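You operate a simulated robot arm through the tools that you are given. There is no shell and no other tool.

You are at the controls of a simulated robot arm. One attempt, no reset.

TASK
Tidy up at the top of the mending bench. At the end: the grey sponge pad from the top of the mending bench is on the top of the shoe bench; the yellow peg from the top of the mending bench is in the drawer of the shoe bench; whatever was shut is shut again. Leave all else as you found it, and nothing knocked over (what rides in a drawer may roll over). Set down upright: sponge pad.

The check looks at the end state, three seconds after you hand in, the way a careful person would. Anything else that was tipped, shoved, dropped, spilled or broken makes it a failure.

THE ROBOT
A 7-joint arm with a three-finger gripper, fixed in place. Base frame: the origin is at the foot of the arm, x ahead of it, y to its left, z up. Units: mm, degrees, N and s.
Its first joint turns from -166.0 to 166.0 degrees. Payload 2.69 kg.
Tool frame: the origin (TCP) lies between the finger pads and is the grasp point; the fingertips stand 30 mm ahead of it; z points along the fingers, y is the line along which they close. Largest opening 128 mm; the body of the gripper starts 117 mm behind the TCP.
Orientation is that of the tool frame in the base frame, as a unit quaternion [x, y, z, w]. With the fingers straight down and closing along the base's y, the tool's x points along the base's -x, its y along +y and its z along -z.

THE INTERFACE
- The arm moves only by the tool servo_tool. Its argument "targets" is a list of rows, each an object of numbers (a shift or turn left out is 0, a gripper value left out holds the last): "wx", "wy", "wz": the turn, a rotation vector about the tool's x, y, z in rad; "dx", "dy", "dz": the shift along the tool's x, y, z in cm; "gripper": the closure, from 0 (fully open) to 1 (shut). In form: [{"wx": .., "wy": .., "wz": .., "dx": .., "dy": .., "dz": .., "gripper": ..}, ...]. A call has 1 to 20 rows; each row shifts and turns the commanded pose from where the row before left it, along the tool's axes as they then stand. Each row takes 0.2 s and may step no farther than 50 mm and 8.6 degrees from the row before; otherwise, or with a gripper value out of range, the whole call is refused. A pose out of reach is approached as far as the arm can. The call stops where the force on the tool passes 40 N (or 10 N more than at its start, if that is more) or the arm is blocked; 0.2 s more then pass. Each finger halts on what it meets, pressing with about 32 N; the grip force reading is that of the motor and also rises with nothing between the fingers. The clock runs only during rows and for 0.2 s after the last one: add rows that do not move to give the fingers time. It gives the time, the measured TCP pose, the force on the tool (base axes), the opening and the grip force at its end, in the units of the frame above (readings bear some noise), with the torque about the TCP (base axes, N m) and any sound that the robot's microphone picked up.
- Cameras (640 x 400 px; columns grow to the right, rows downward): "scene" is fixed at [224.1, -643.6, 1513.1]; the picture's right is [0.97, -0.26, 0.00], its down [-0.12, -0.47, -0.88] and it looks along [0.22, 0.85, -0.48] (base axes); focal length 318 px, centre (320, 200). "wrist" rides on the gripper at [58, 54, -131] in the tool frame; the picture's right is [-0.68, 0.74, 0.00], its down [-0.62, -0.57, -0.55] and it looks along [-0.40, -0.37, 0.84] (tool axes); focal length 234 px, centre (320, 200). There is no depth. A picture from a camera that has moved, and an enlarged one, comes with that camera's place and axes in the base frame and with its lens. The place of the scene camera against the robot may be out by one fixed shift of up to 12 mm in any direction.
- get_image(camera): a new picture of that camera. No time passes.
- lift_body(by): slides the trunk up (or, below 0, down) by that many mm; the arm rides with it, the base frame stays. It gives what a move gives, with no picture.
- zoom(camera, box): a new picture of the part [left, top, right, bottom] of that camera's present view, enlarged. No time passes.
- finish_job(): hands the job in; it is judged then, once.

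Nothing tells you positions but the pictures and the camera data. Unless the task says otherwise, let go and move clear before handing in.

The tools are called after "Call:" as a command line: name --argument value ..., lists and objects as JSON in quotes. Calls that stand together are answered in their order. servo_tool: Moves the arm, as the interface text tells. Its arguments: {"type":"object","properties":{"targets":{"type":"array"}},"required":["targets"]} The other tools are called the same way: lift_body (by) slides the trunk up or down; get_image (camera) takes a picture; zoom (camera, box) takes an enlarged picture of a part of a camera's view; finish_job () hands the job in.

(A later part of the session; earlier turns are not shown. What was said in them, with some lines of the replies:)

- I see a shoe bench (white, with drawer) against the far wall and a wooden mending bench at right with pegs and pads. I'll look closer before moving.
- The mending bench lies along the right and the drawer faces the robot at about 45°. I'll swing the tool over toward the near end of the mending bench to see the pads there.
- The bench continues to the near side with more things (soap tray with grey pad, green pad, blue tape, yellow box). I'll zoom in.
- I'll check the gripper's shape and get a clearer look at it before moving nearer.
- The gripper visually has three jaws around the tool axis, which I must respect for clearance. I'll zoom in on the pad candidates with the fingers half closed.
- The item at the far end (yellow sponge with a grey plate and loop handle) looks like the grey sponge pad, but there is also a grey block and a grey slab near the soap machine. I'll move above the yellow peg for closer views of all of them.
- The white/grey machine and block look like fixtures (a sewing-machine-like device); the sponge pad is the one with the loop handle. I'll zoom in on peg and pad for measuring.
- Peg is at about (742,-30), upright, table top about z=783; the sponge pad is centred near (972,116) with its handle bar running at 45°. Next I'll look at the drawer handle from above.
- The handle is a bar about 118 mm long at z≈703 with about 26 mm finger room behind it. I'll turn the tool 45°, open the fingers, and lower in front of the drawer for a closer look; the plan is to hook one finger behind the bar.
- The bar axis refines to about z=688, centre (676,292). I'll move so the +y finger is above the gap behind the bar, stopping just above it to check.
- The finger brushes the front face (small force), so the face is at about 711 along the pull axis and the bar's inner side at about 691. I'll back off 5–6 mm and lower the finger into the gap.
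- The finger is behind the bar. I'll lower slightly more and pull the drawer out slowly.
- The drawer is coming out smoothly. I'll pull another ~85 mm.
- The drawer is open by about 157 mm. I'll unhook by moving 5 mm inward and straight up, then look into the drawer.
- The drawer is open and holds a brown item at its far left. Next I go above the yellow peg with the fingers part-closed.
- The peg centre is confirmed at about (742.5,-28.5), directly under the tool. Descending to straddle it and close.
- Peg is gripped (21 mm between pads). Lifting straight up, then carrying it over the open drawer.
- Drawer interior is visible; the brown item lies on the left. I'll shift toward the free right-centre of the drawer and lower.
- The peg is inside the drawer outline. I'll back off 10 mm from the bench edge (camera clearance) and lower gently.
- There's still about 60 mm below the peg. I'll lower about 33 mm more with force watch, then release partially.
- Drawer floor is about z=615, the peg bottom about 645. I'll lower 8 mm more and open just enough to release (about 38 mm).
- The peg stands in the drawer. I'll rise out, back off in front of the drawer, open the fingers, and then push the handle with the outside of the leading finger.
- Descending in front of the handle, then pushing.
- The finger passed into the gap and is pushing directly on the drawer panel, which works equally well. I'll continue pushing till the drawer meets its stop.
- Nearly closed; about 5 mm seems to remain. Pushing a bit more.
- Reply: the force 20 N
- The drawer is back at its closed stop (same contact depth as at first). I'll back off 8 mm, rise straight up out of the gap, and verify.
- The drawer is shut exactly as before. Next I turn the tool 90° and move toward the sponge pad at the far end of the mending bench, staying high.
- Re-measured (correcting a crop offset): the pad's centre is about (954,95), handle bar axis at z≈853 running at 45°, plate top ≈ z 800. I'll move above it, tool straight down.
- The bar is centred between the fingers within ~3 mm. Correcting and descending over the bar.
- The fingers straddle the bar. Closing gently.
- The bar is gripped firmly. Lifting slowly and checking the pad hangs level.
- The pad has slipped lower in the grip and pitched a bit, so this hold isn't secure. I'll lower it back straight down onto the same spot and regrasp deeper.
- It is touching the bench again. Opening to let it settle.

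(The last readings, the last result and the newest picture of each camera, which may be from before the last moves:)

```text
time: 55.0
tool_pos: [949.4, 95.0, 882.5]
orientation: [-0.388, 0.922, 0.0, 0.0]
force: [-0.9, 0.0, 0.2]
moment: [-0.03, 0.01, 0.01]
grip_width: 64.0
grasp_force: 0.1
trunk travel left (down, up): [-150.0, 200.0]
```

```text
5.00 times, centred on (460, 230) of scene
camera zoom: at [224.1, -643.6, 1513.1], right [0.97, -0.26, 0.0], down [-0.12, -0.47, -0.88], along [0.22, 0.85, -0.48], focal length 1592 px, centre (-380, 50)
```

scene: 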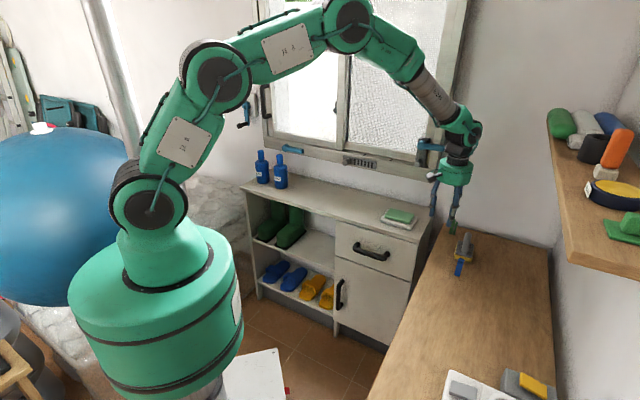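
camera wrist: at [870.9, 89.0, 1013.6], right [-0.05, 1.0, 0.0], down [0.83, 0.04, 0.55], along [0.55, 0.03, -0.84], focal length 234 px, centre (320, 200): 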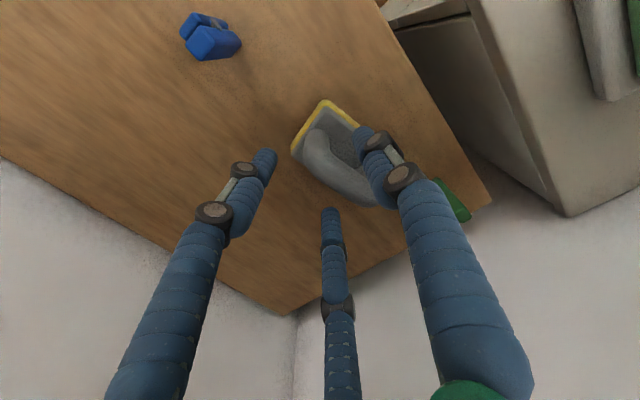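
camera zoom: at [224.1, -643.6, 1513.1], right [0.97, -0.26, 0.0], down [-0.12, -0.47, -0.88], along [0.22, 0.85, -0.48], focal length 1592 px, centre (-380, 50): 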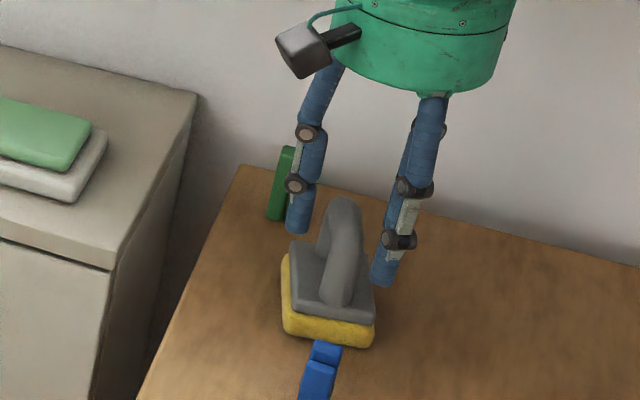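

The pad is sitting flat again. The earlier grip was likely on the knuckles rather than the finger pads; I'll rise, re-measure, and regrasp with the bar nearer the finger ends.

Call:
servo_tool --targets '[{"dz": -2, "gripper": 0.45}, {"dz": -3}, {"dz": -2}, {"dx": 1.0}, {}]'

Call:
zoom --camera "wrist" --box '[260, 70, 388, 190]'

Call:
zoom --camera "scene" --box '[430, 200, 500, 270]'

```text
time: 56.2
tool_pos: [942.8, 88.9, 952.3]
orientation: [-0.387, 0.922, 0.0, 0.0]
force: [-0.1, -1.4, 0.2]
moment: [-0.02, 0.04, 0.0]
grip_width: 70.4
grasp_force: 0.0
trunk travel left (down, up): [-150.0, 200.0]
```

```text
3.33 times, centred on (324, 130) of wrist
camera zoom: at [863.9, 81.8, 1083.8], right [-0.05, 1.0, 0.0], down [0.84, 0.04, 0.55], along [0.55, 0.03, -0.84], focal length 781 px, centre (307, 433)
```

zoom: 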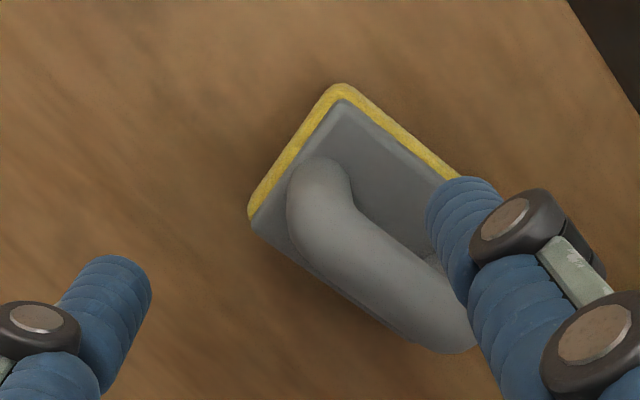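

```text
5.71 times, centred on (465, 235) of scene
camera zoom: at [224.1, -643.6, 1513.1], right [0.97, -0.26, 0.0], down [-0.12, -0.47, -0.88], along [0.22, 0.85, -0.48], focal length 1820 px, centre (-509, 0)
```

zoom: 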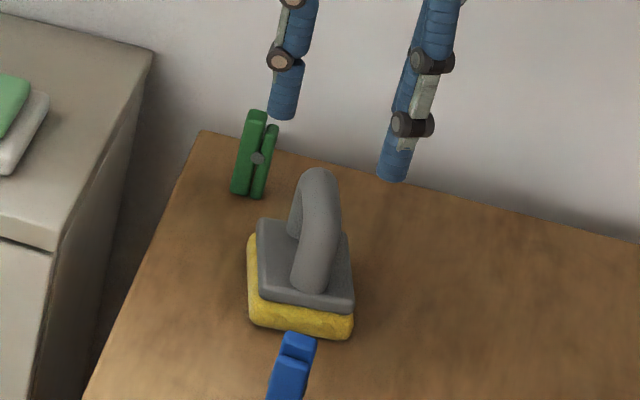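

Bar now centred at about (949,110) at 48°. I'll align, offset for the three-jaw centring, and descend to a higher grip height.

Call:
servo_tool --targets '[{"wz": -0.05, "dx": -1.95, "dy": 0.41}, {"dz": 2.5}, {"dz": 2.5}, {"dz": 2.0}, {"dz": 1.8}, {}]'

Call:
get_image --camera "wrist"

Call:
zoom --camera "scene" --box '[430, 190, 510, 270]'

```text
time: 57.6
tool_pos: [953.2, 105.4, 863.3]
orientation: [-0.41, 0.912, 0.0, 0.0]
force: [-0.2, 0.4, -0.1]
moment: [-0.01, 0.0, -0.01]
grip_width: 70.5
grasp_force: 0.0
trunk travel left (down, up): [-150.0, 200.0]
```

```text
taken
camera wrist: at [875.1, 94.4, 996.0], right [-0.1, 0.99, 0.0], down [0.83, 0.09, 0.55], along [0.55, 0.06, -0.84], focal length 234 px, centre (320, 200)
```

wrist: 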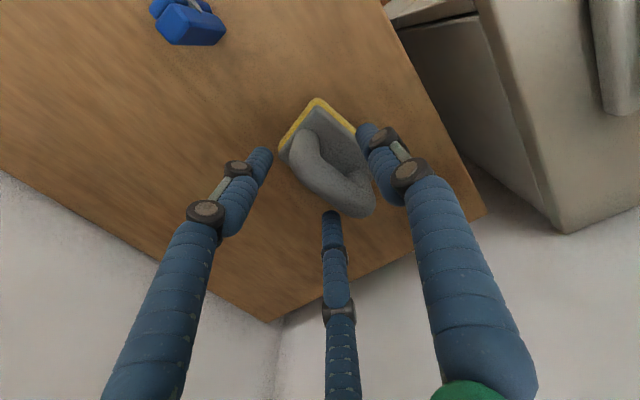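

```text
5.00 times, centred on (470, 230) of scene
camera zoom: at [224.1, -643.6, 1513.1], right [0.97, -0.26, 0.0], down [-0.12, -0.47, -0.88], along [0.22, 0.85, -0.48], focal length 1592 px, centre (-430, 50)
```

zoom: 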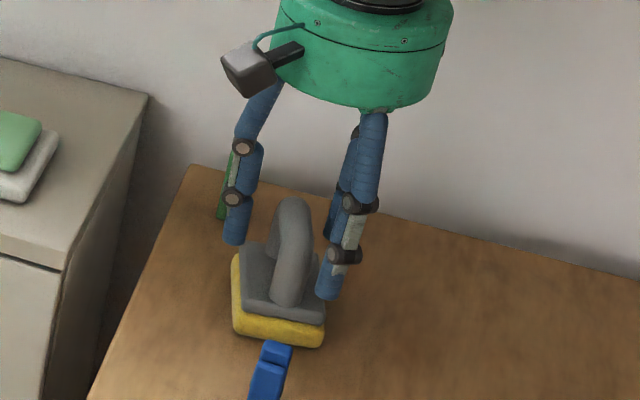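

Call:
servo_tool --targets '[{"gripper": 0.6}, {"gripper": 0.7}, {"gripper": 0.76}, {"gripper": 0.82}, {"gripper": 0.9}, {"gripper": 1.0}, {"gripper": 1.0}, {}]'

Call:
zoom --camera "wrist" --box '[250, 80, 410, 240]'

Call:
zoom --camera "scene" --box '[430, 190, 510, 270]'

```text
time: 59.4
tool_pos: [952.9, 105.2, 866.3]
orientation: [-0.411, 0.912, -0.001, 0.0]
force: [0.3, -1.7, 2.7]
moment: [-0.21, -0.09, 0.04]
grip_width: 30.6
grasp_force: 32.2
trunk travel left (down, up): [-150.0, 200.0]
```

```text
2.50 times, centred on (330, 160) of wrist
camera zoom: at [875.0, 94.3, 996.6], right [-0.1, 0.99, 0.0], down [0.83, 0.09, 0.55], along [0.55, 0.06, -0.84], focal length 585 px, centre (295, 300)
```

zoom: 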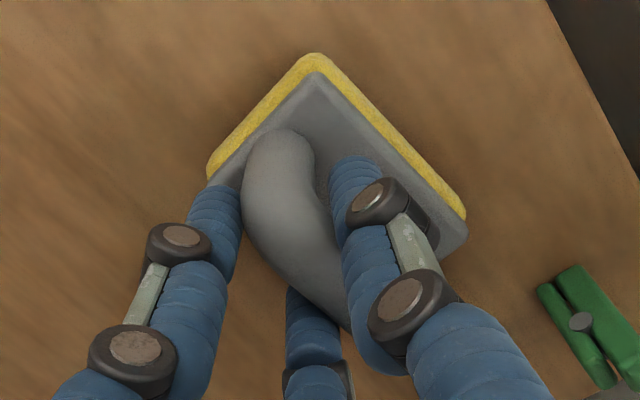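

```text
5.00 times, centred on (470, 230) of scene
camera zoom: at [224.1, -643.6, 1513.1], right [0.97, -0.26, 0.0], down [-0.12, -0.47, -0.88], along [0.22, 0.85, -0.48], focal length 1592 px, centre (-430, 50)
```

zoom: 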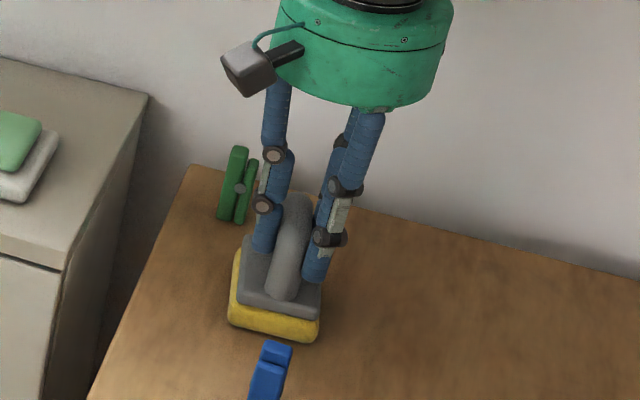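

Gripped. I'll lift just 2 cm and check for slip.

Call:
servo_tool --targets '[{"dz": -0.4}, {"dz": -0.4}, {"dz": -0.6}, {"dz": -0.6}, {}, {}]'

Call:
zoom --camera "wrist" --box '[250, 80, 410, 240]'

Call:
zoom --camera "scene" --box '[430, 190, 510, 270]'

```text
time: 60.8
tool_pos: [954.0, 104.3, 885.4]
orientation: [-0.411, 0.912, 0.0, 0.0]
force: [0.3, 1.2, -1.9]
moment: [-0.04, 0.0, 0.0]
grip_width: 30.4
grasp_force: 32.3
trunk travel left (down, up): [-150.0, 200.0]
```

```text
2.50 times, centred on (330, 160) of wrist
camera zoom: at [875.4, 94.5, 1016.4], right [-0.1, 0.99, 0.0], down [0.83, 0.09, 0.55], along [0.55, 0.06, -0.84], focal length 585 px, centre (295, 300)
```

zoom: 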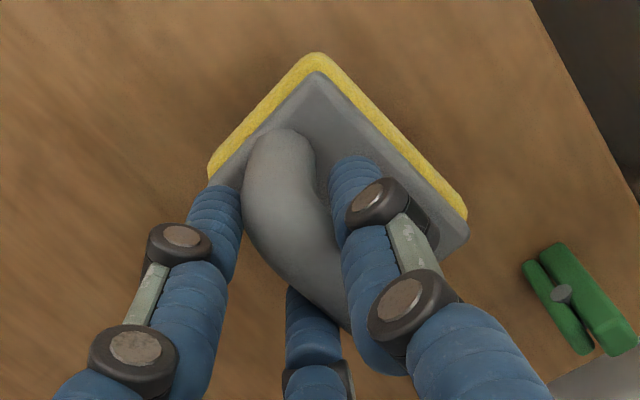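

```text
5.00 times, centred on (470, 230) of scene
camera zoom: at [224.1, -643.6, 1513.1], right [0.97, -0.26, 0.0], down [-0.12, -0.47, -0.88], along [0.22, 0.85, -0.48], focal length 1592 px, centre (-430, 50)
```

zoom: 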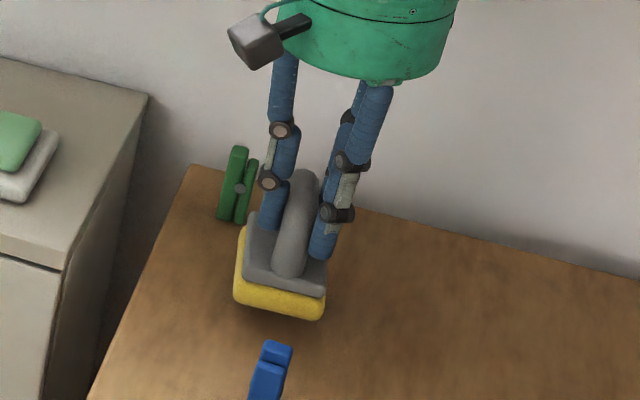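

No slip this time: the pad keeps its place in the wrist view. Continuing up gently.

Call:
servo_tool --targets '[{"dz": -0.8}, {"dz": -1.0}, {"dz": -1.2}, {"dz": -1.4}, {"dz": -1.4}, {"dz": -1.4}, {"dz": -1.2}, {"dz": -0.8}, {}]'

Call:
zoom --camera "wrist" --box '[250, 80, 410, 240]'

Call:
zoom --camera "scene" --box '[430, 170, 510, 250]'

```text
time: 62.8
tool_pos: [953.8, 105.9, 977.6]
orientation: [-0.411, 0.911, 0.0, 0.0]
force: [-0.4, 0.1, -0.4]
moment: [-0.05, 0.02, 0.02]
grip_width: 30.3
grasp_force: 31.8
trunk travel left (down, up): [-150.0, 200.0]
```

```text
2.50 times, centred on (330, 160) of wrist
camera zoom: at [875.0, 94.8, 1108.2], right [-0.1, 0.99, 0.0], down [0.83, 0.09, 0.55], along [0.55, 0.06, -0.84], focal length 585 px, centre (295, 300)
```

zoom: 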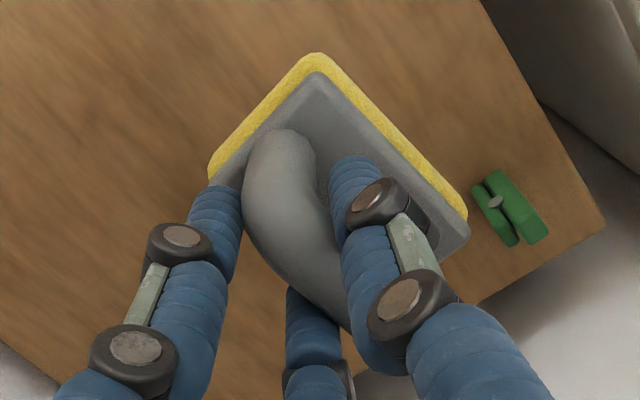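

```text
5.00 times, centred on (470, 210) of scene
camera zoom: at [224.1, -643.6, 1513.1], right [0.97, -0.26, 0.0], down [-0.12, -0.47, -0.88], along [0.22, 0.85, -0.48], focal length 1592 px, centre (-430, 150)
```

zoom: 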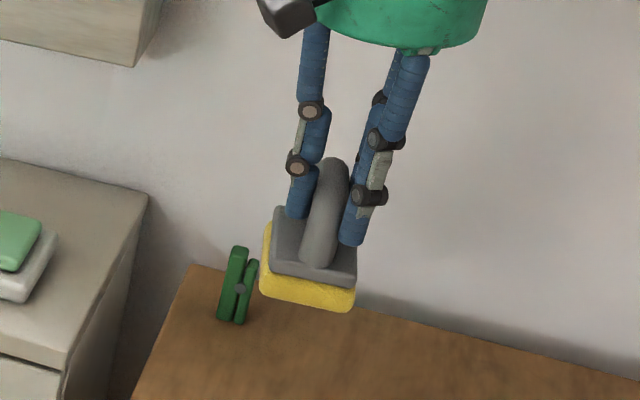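

Stable. Moving smoothly over to a free spot on the shoe bench top, left of the green pad's dish.

Call:
servo_tool --targets '[{"dx": -0.18, "dy": 1.0}, {"dx": -0.35, "dy": 2.0}, {"dx": -0.49, "dy": 2.8}, {"dx": -0.49, "dy": 2.8}, {"dx": -0.49, "dy": 2.8}, {"dx": -0.49, "dy": 2.8}, {"dx": -0.49, "dy": 2.8}, {"dx": -0.49, "dy": 2.8}, {"dx": -0.49, "dy": 2.8}, {"dx": -0.49, "dy": 2.8}, {"dx": -0.49, "dy": 2.8}, {"dx": -0.49, "dy": 2.8}, {"dx": -0.49, "dy": 2.8}, {"dx": -0.49, "dy": 2.8}, {"dx": -0.49, "dy": 2.8}, {"dx": -0.49, "dy": 2.8}, {"dx": -0.35, "dy": 2.0}, {"dx": -0.18, "dy": 1.1}, {}]'

Call:
get_image --camera "wrist"

Call:
get_image --camera "scene"

```text
time: 66.8
tool_pos: [667.1, 464.5, 977.1]
orientation: [-0.41, 0.912, -0.001, -0.001]
force: [-0.7, 0.5, 0.4]
moment: [-0.01, 0.0, 0.03]
grip_width: 30.4
grasp_force: 31.9
trunk travel left (down, up): [-150.0, 200.0]
```

```text
taken
camera wrist: at [588.6, 453.6, 1107.8], right [-0.1, 0.99, 0.0], down [0.83, 0.09, 0.55], along [0.55, 0.06, -0.84], focal length 234 px, centre (320, 200)
```

wrist: 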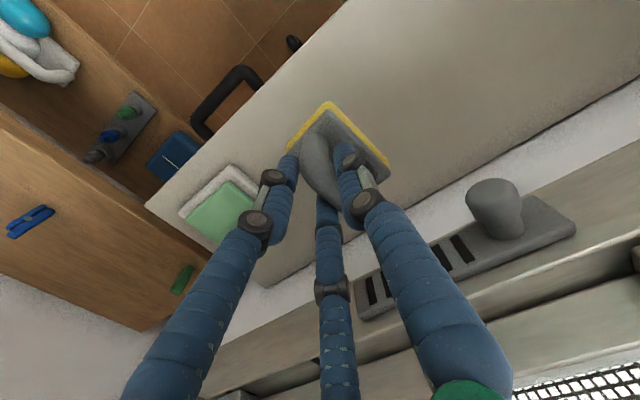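

```text
taken
```

scene: 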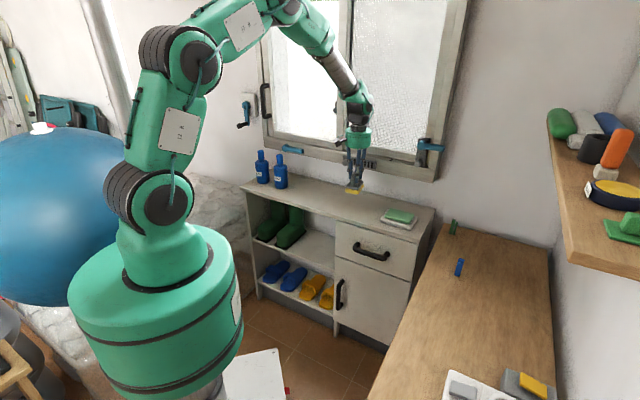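

The pad is above clear bench top. Lowering in steps, the last part slowly until contact.

Call:
servo_tool --targets '[{"dz": 1.0}, {"dz": 1.5}, {"dz": 1.5}, {"dz": 1.2}, {"dz": 0.6}, {}]'

Call:
zoom --camera "wrist" --box '[200, 60, 440, 240]'

Call:
zoom --camera "scene" --box '[300, 140, 420, 240]'

```text
time: 68.2
tool_pos: [667.1, 464.2, 918.6]
orientation: [-0.411, 0.912, -0.001, 0.0]
force: [-0.7, -0.8, 0.6]
moment: [-0.03, 0.04, 0.0]
grip_width: 30.1
grasp_force: 32.1
trunk travel left (down, up): [-150.0, 200.0]
```

```text
2.22 times, centred on (320, 150) of wrist
camera zoom: at [588.7, 454.1, 1050.2], right [-0.1, 0.99, 0.0], down [0.83, 0.09, 0.55], along [0.55, 0.06, -0.84], focal length 520 px, centre (320, 311)
```

zoom: 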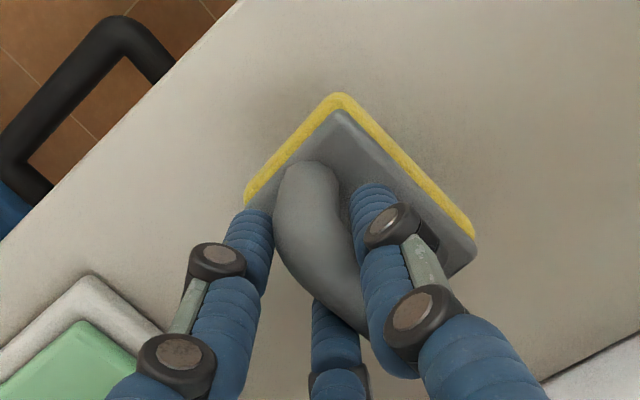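

```text
4.00 times, centred on (360, 190) of scene
camera zoom: at [224.1, -643.6, 1513.1], right [0.97, -0.26, 0.0], down [-0.12, -0.47, -0.88], along [0.22, 0.85, -0.48], focal length 1274 px, centre (160, 240)
```

zoom: 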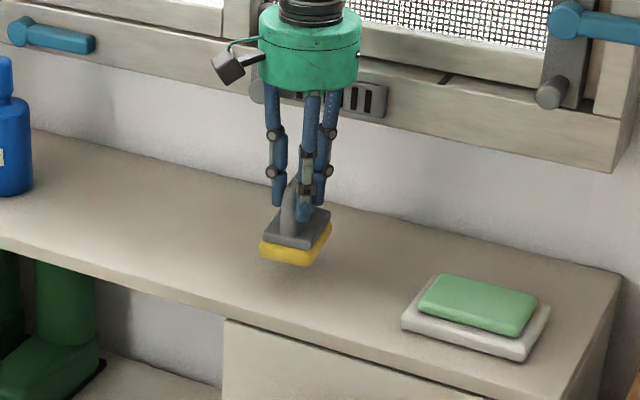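

Call:
servo_tool --targets '[{"dz": 0.4}, {"dz": 0.4}, {"dz": 0.3}, {"dz": 0.3}, {}]'

Call:
zoom --camera "scene" --box '[320, 160, 400, 220]'

```text
time: 69.4
tool_pos: [667.6, 463.9, 904.5]
orientation: [-0.411, 0.912, 0.001, 0.0]
force: [0.4, 0.2, -0.8]
moment: [0.0, 0.04, 0.0]
grip_width: 30.1
grasp_force: 32.0
trunk travel left (down, up): [-150.0, 200.0]
```

```text
6.67 times, centred on (360, 190) of scene
camera zoom: at [224.1, -643.6, 1513.1], right [0.97, -0.26, 0.0], down [-0.12, -0.47, -0.88], along [0.22, 0.85, -0.48], focal length 2123 px, centre (53, 267)
```

zoom: 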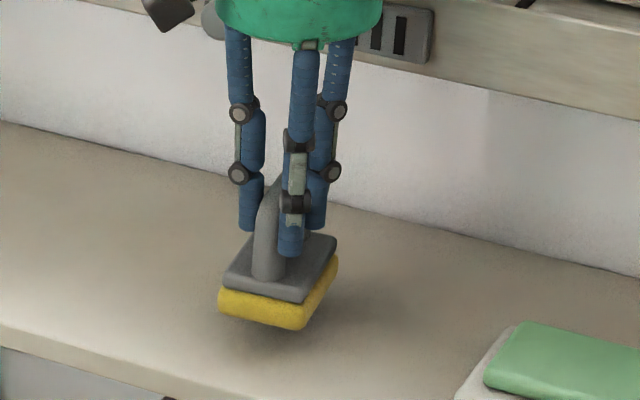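

Call:
servo_tool --targets '[{"dz": 0.3}, {"dz": 0.3}, {"dz": 0.2}, {"dz": 0.2}, {}]'

Call:
zoom --camera "scene" --box '[320, 160, 400, 220]'

```text
time: 70.6
tool_pos: [666.8, 463.9, 893.7]
orientation: [-0.41, 0.912, -0.001, 0.0]
force: [0.3, -0.1, -0.5]
moment: [0.03, -0.01, -0.03]
grip_width: 29.8
grasp_force: 32.1
trunk travel left (down, up): [-150.0, 200.0]
```

```text
6.67 times, centred on (360, 190) of scene
camera zoom: at [224.1, -643.6, 1513.1], right [0.97, -0.26, 0.0], down [-0.12, -0.47, -0.88], along [0.22, 0.85, -0.48], focal length 2123 px, centre (53, 267)
```

zoom: 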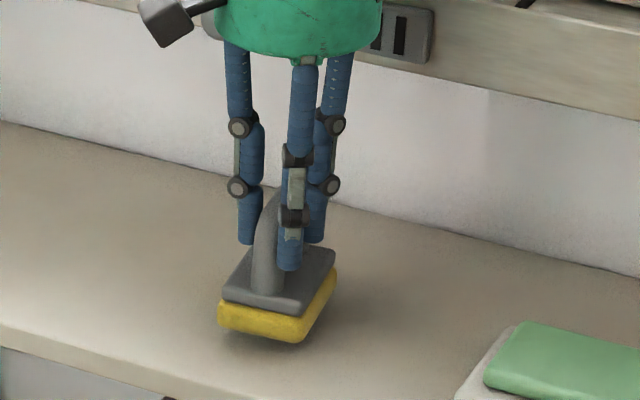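

Call:
servo_tool --targets '[{"dz": 0.25}, {"dz": 0.2}, {"dz": 0.2}, {"dz": 0.2}, {"dz": 0.2}]'

Call:
zoom --camera "scene" --box '[320, 160, 400, 220]'

Call:
zoom --camera "wrist" --box '[200, 60, 440, 240]'

```text
time: 71.8
tool_pos: [666.4, 464.4, 885.2]
orientation: [-0.411, 0.912, -0.001, 0.001]
force: [-1.9, -0.5, 6.1]
moment: [-0.34, 0.18, -0.09]
grip_width: 30.0
grasp_force: 31.9
trunk travel left (down, up): [-150.0, 200.0]
```

```text
6.67 times, centred on (360, 190) of scene
camera zoom: at [224.1, -643.6, 1513.1], right [0.97, -0.26, 0.0], down [-0.12, -0.47, -0.88], along [0.22, 0.85, -0.48], focal length 2123 px, centre (53, 267)
```

zoom: 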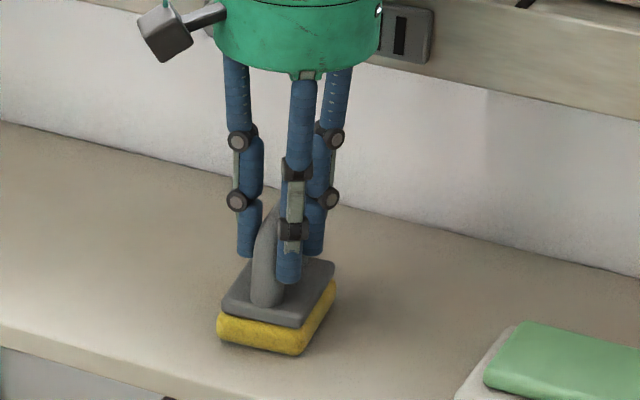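

```text
2.22 times, centred on (320, 150) of wrist
camera zoom: at [588.5, 454.4, 1016.6], right [-0.1, 0.99, 0.0], down [0.83, 0.09, 0.55], along [0.55, 0.06, -0.84], focal length 520 px, centre (320, 311)
```

zoom: 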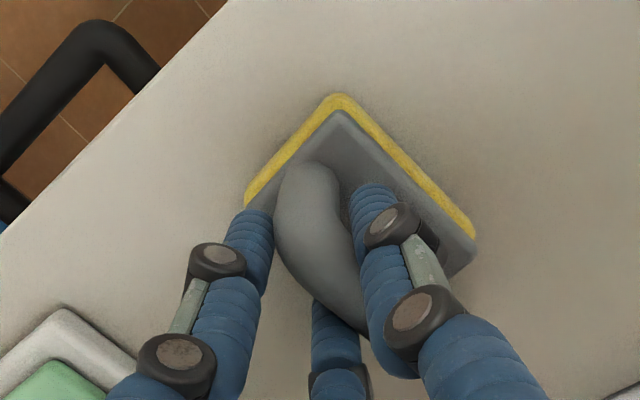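

The pad is resting on the bench top (contact force ~6 N). Releasing and rising clear.

Call:
servo_tool --targets '[{"gripper": 0.76}, {"gripper": 0.7}, {"gripper": 0.6}, {"gripper": 0.45}, {}, {}]'

Call:
get_image --camera "wrist"

Call:
zoom --camera "scene" --box '[320, 160, 400, 220]'

```text
time: 73.2
tool_pos: [666.9, 464.9, 884.6]
orientation: [-0.411, 0.912, -0.001, 0.0]
force: [0.4, 0.5, -0.2]
moment: [-0.02, -0.01, 0.03]
grip_width: 70.4
grasp_force: 0.0
trunk travel left (down, up): [-150.0, 200.0]
```

```text
taken
camera wrist: at [588.5, 454.3, 1015.8], right [-0.1, 0.99, 0.0], down [0.83, 0.09, 0.55], along [0.55, 0.06, -0.84], focal length 234 px, centre (320, 200)
```

wrist: 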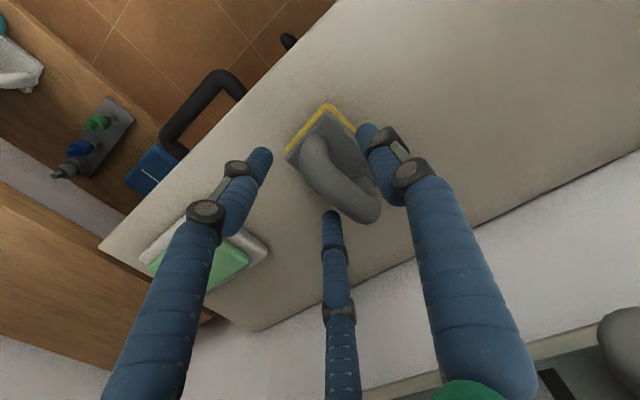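

```text
6.67 times, centred on (360, 190) of scene
camera zoom: at [224.1, -643.6, 1513.1], right [0.97, -0.26, 0.0], down [-0.12, -0.47, -0.88], along [0.22, 0.85, -0.48], focal length 2123 px, centre (53, 267)
```

zoom: 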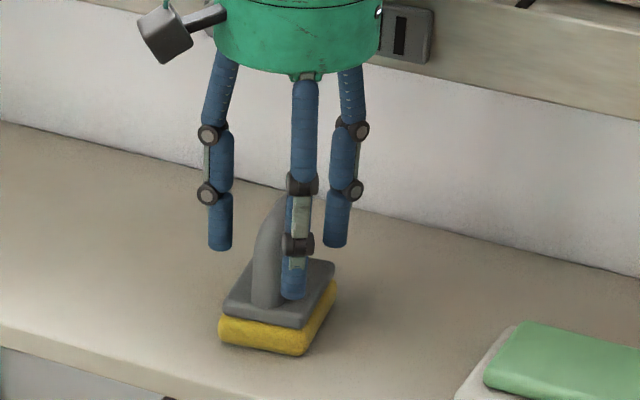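

Call:
servo_tool --targets '[{"dz": -1}, {"dz": -2}, {"dz": -3}, {"dz": -4}, {"dz": -4}, {"dz": -4}, {"dx": 4}, {"dx": 4}, {"dx": 4}, {}]'

Call:
get_image --camera "scene"

Call:
get_image --camera "wrist"

Call:
zoom --camera "scene" --box '[300, 160, 480, 300]'

```text
time: 75.4
tool_pos: [587.0, 373.7, 1065.5]
orientation: [-0.411, 0.912, 0.0, 0.0]
force: [0.4, -0.8, 0.5]
moment: [0.05, -0.03, 0.0]
grip_width: 70.5
grasp_force: 0.0
trunk travel left (down, up): [-150.0, 200.0]
```

```text
taken
```

scene: 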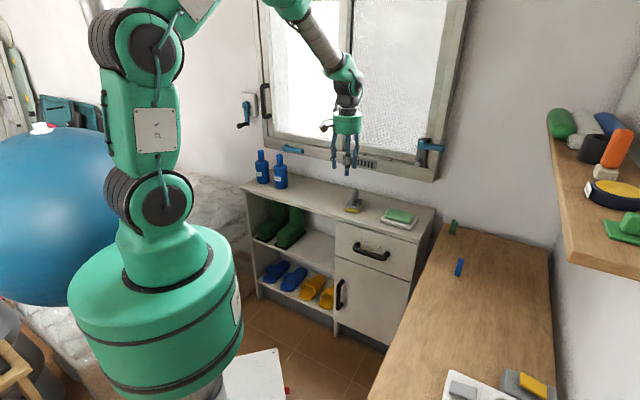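

```text
taken
camera wrist: at [508.4, 362.6, 1196.2], right [-0.1, 0.99, 0.0], down [0.83, 0.09, 0.55], along [0.55, 0.06, -0.84], focal length 234 px, centre (320, 200)
```

wrist: 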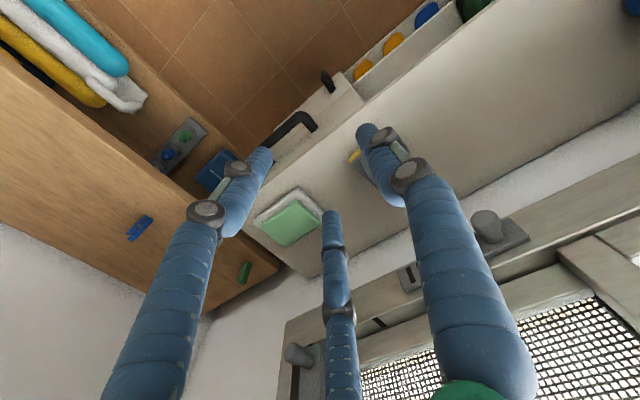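

```text
2.86 times, centred on (390, 230) of scene
camera zoom: at [224.1, -643.6, 1513.1], right [0.97, -0.26, 0.0], down [-0.12, -0.47, -0.88], along [0.22, 0.85, -0.48], focal length 910 px, centre (120, 114)
```

zoom: 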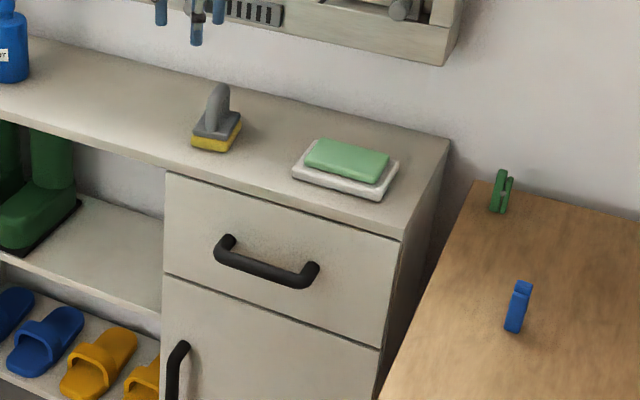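

The pad stands upright on the shoe bench top, the peg is inside the shut drawer, and the other pegs and the green pad's dish look undisturbed. The arm is clear, so I'm handing in.

Call:
finish_job

```text
The job is handed in.
```

The job is handed in, and both items from the top of the mending bench are where you asked.

- **Sponge pad:** the grey sponge pad is upright on the shoe bench top, to the left of the green pad on its white dish. I took "grey sponge pad" to mean the yellow sponge with the grey plate and loop handle.
- **Yellow peg:** it is in the shoe bench drawer. It was standing up when I let go, though it may have rolled when the drawer closed.
- **Drawer:** shut again. In the last pictures it looks the same as before I opened it.

On my first lift the pad slipped in the grip. I set it back down on the mending bench, regrasped it, and then carried it across without further slipping. In the final picture the blue and green pegs and the green pad look where they started. The arm is clear with nothing in the gripper.
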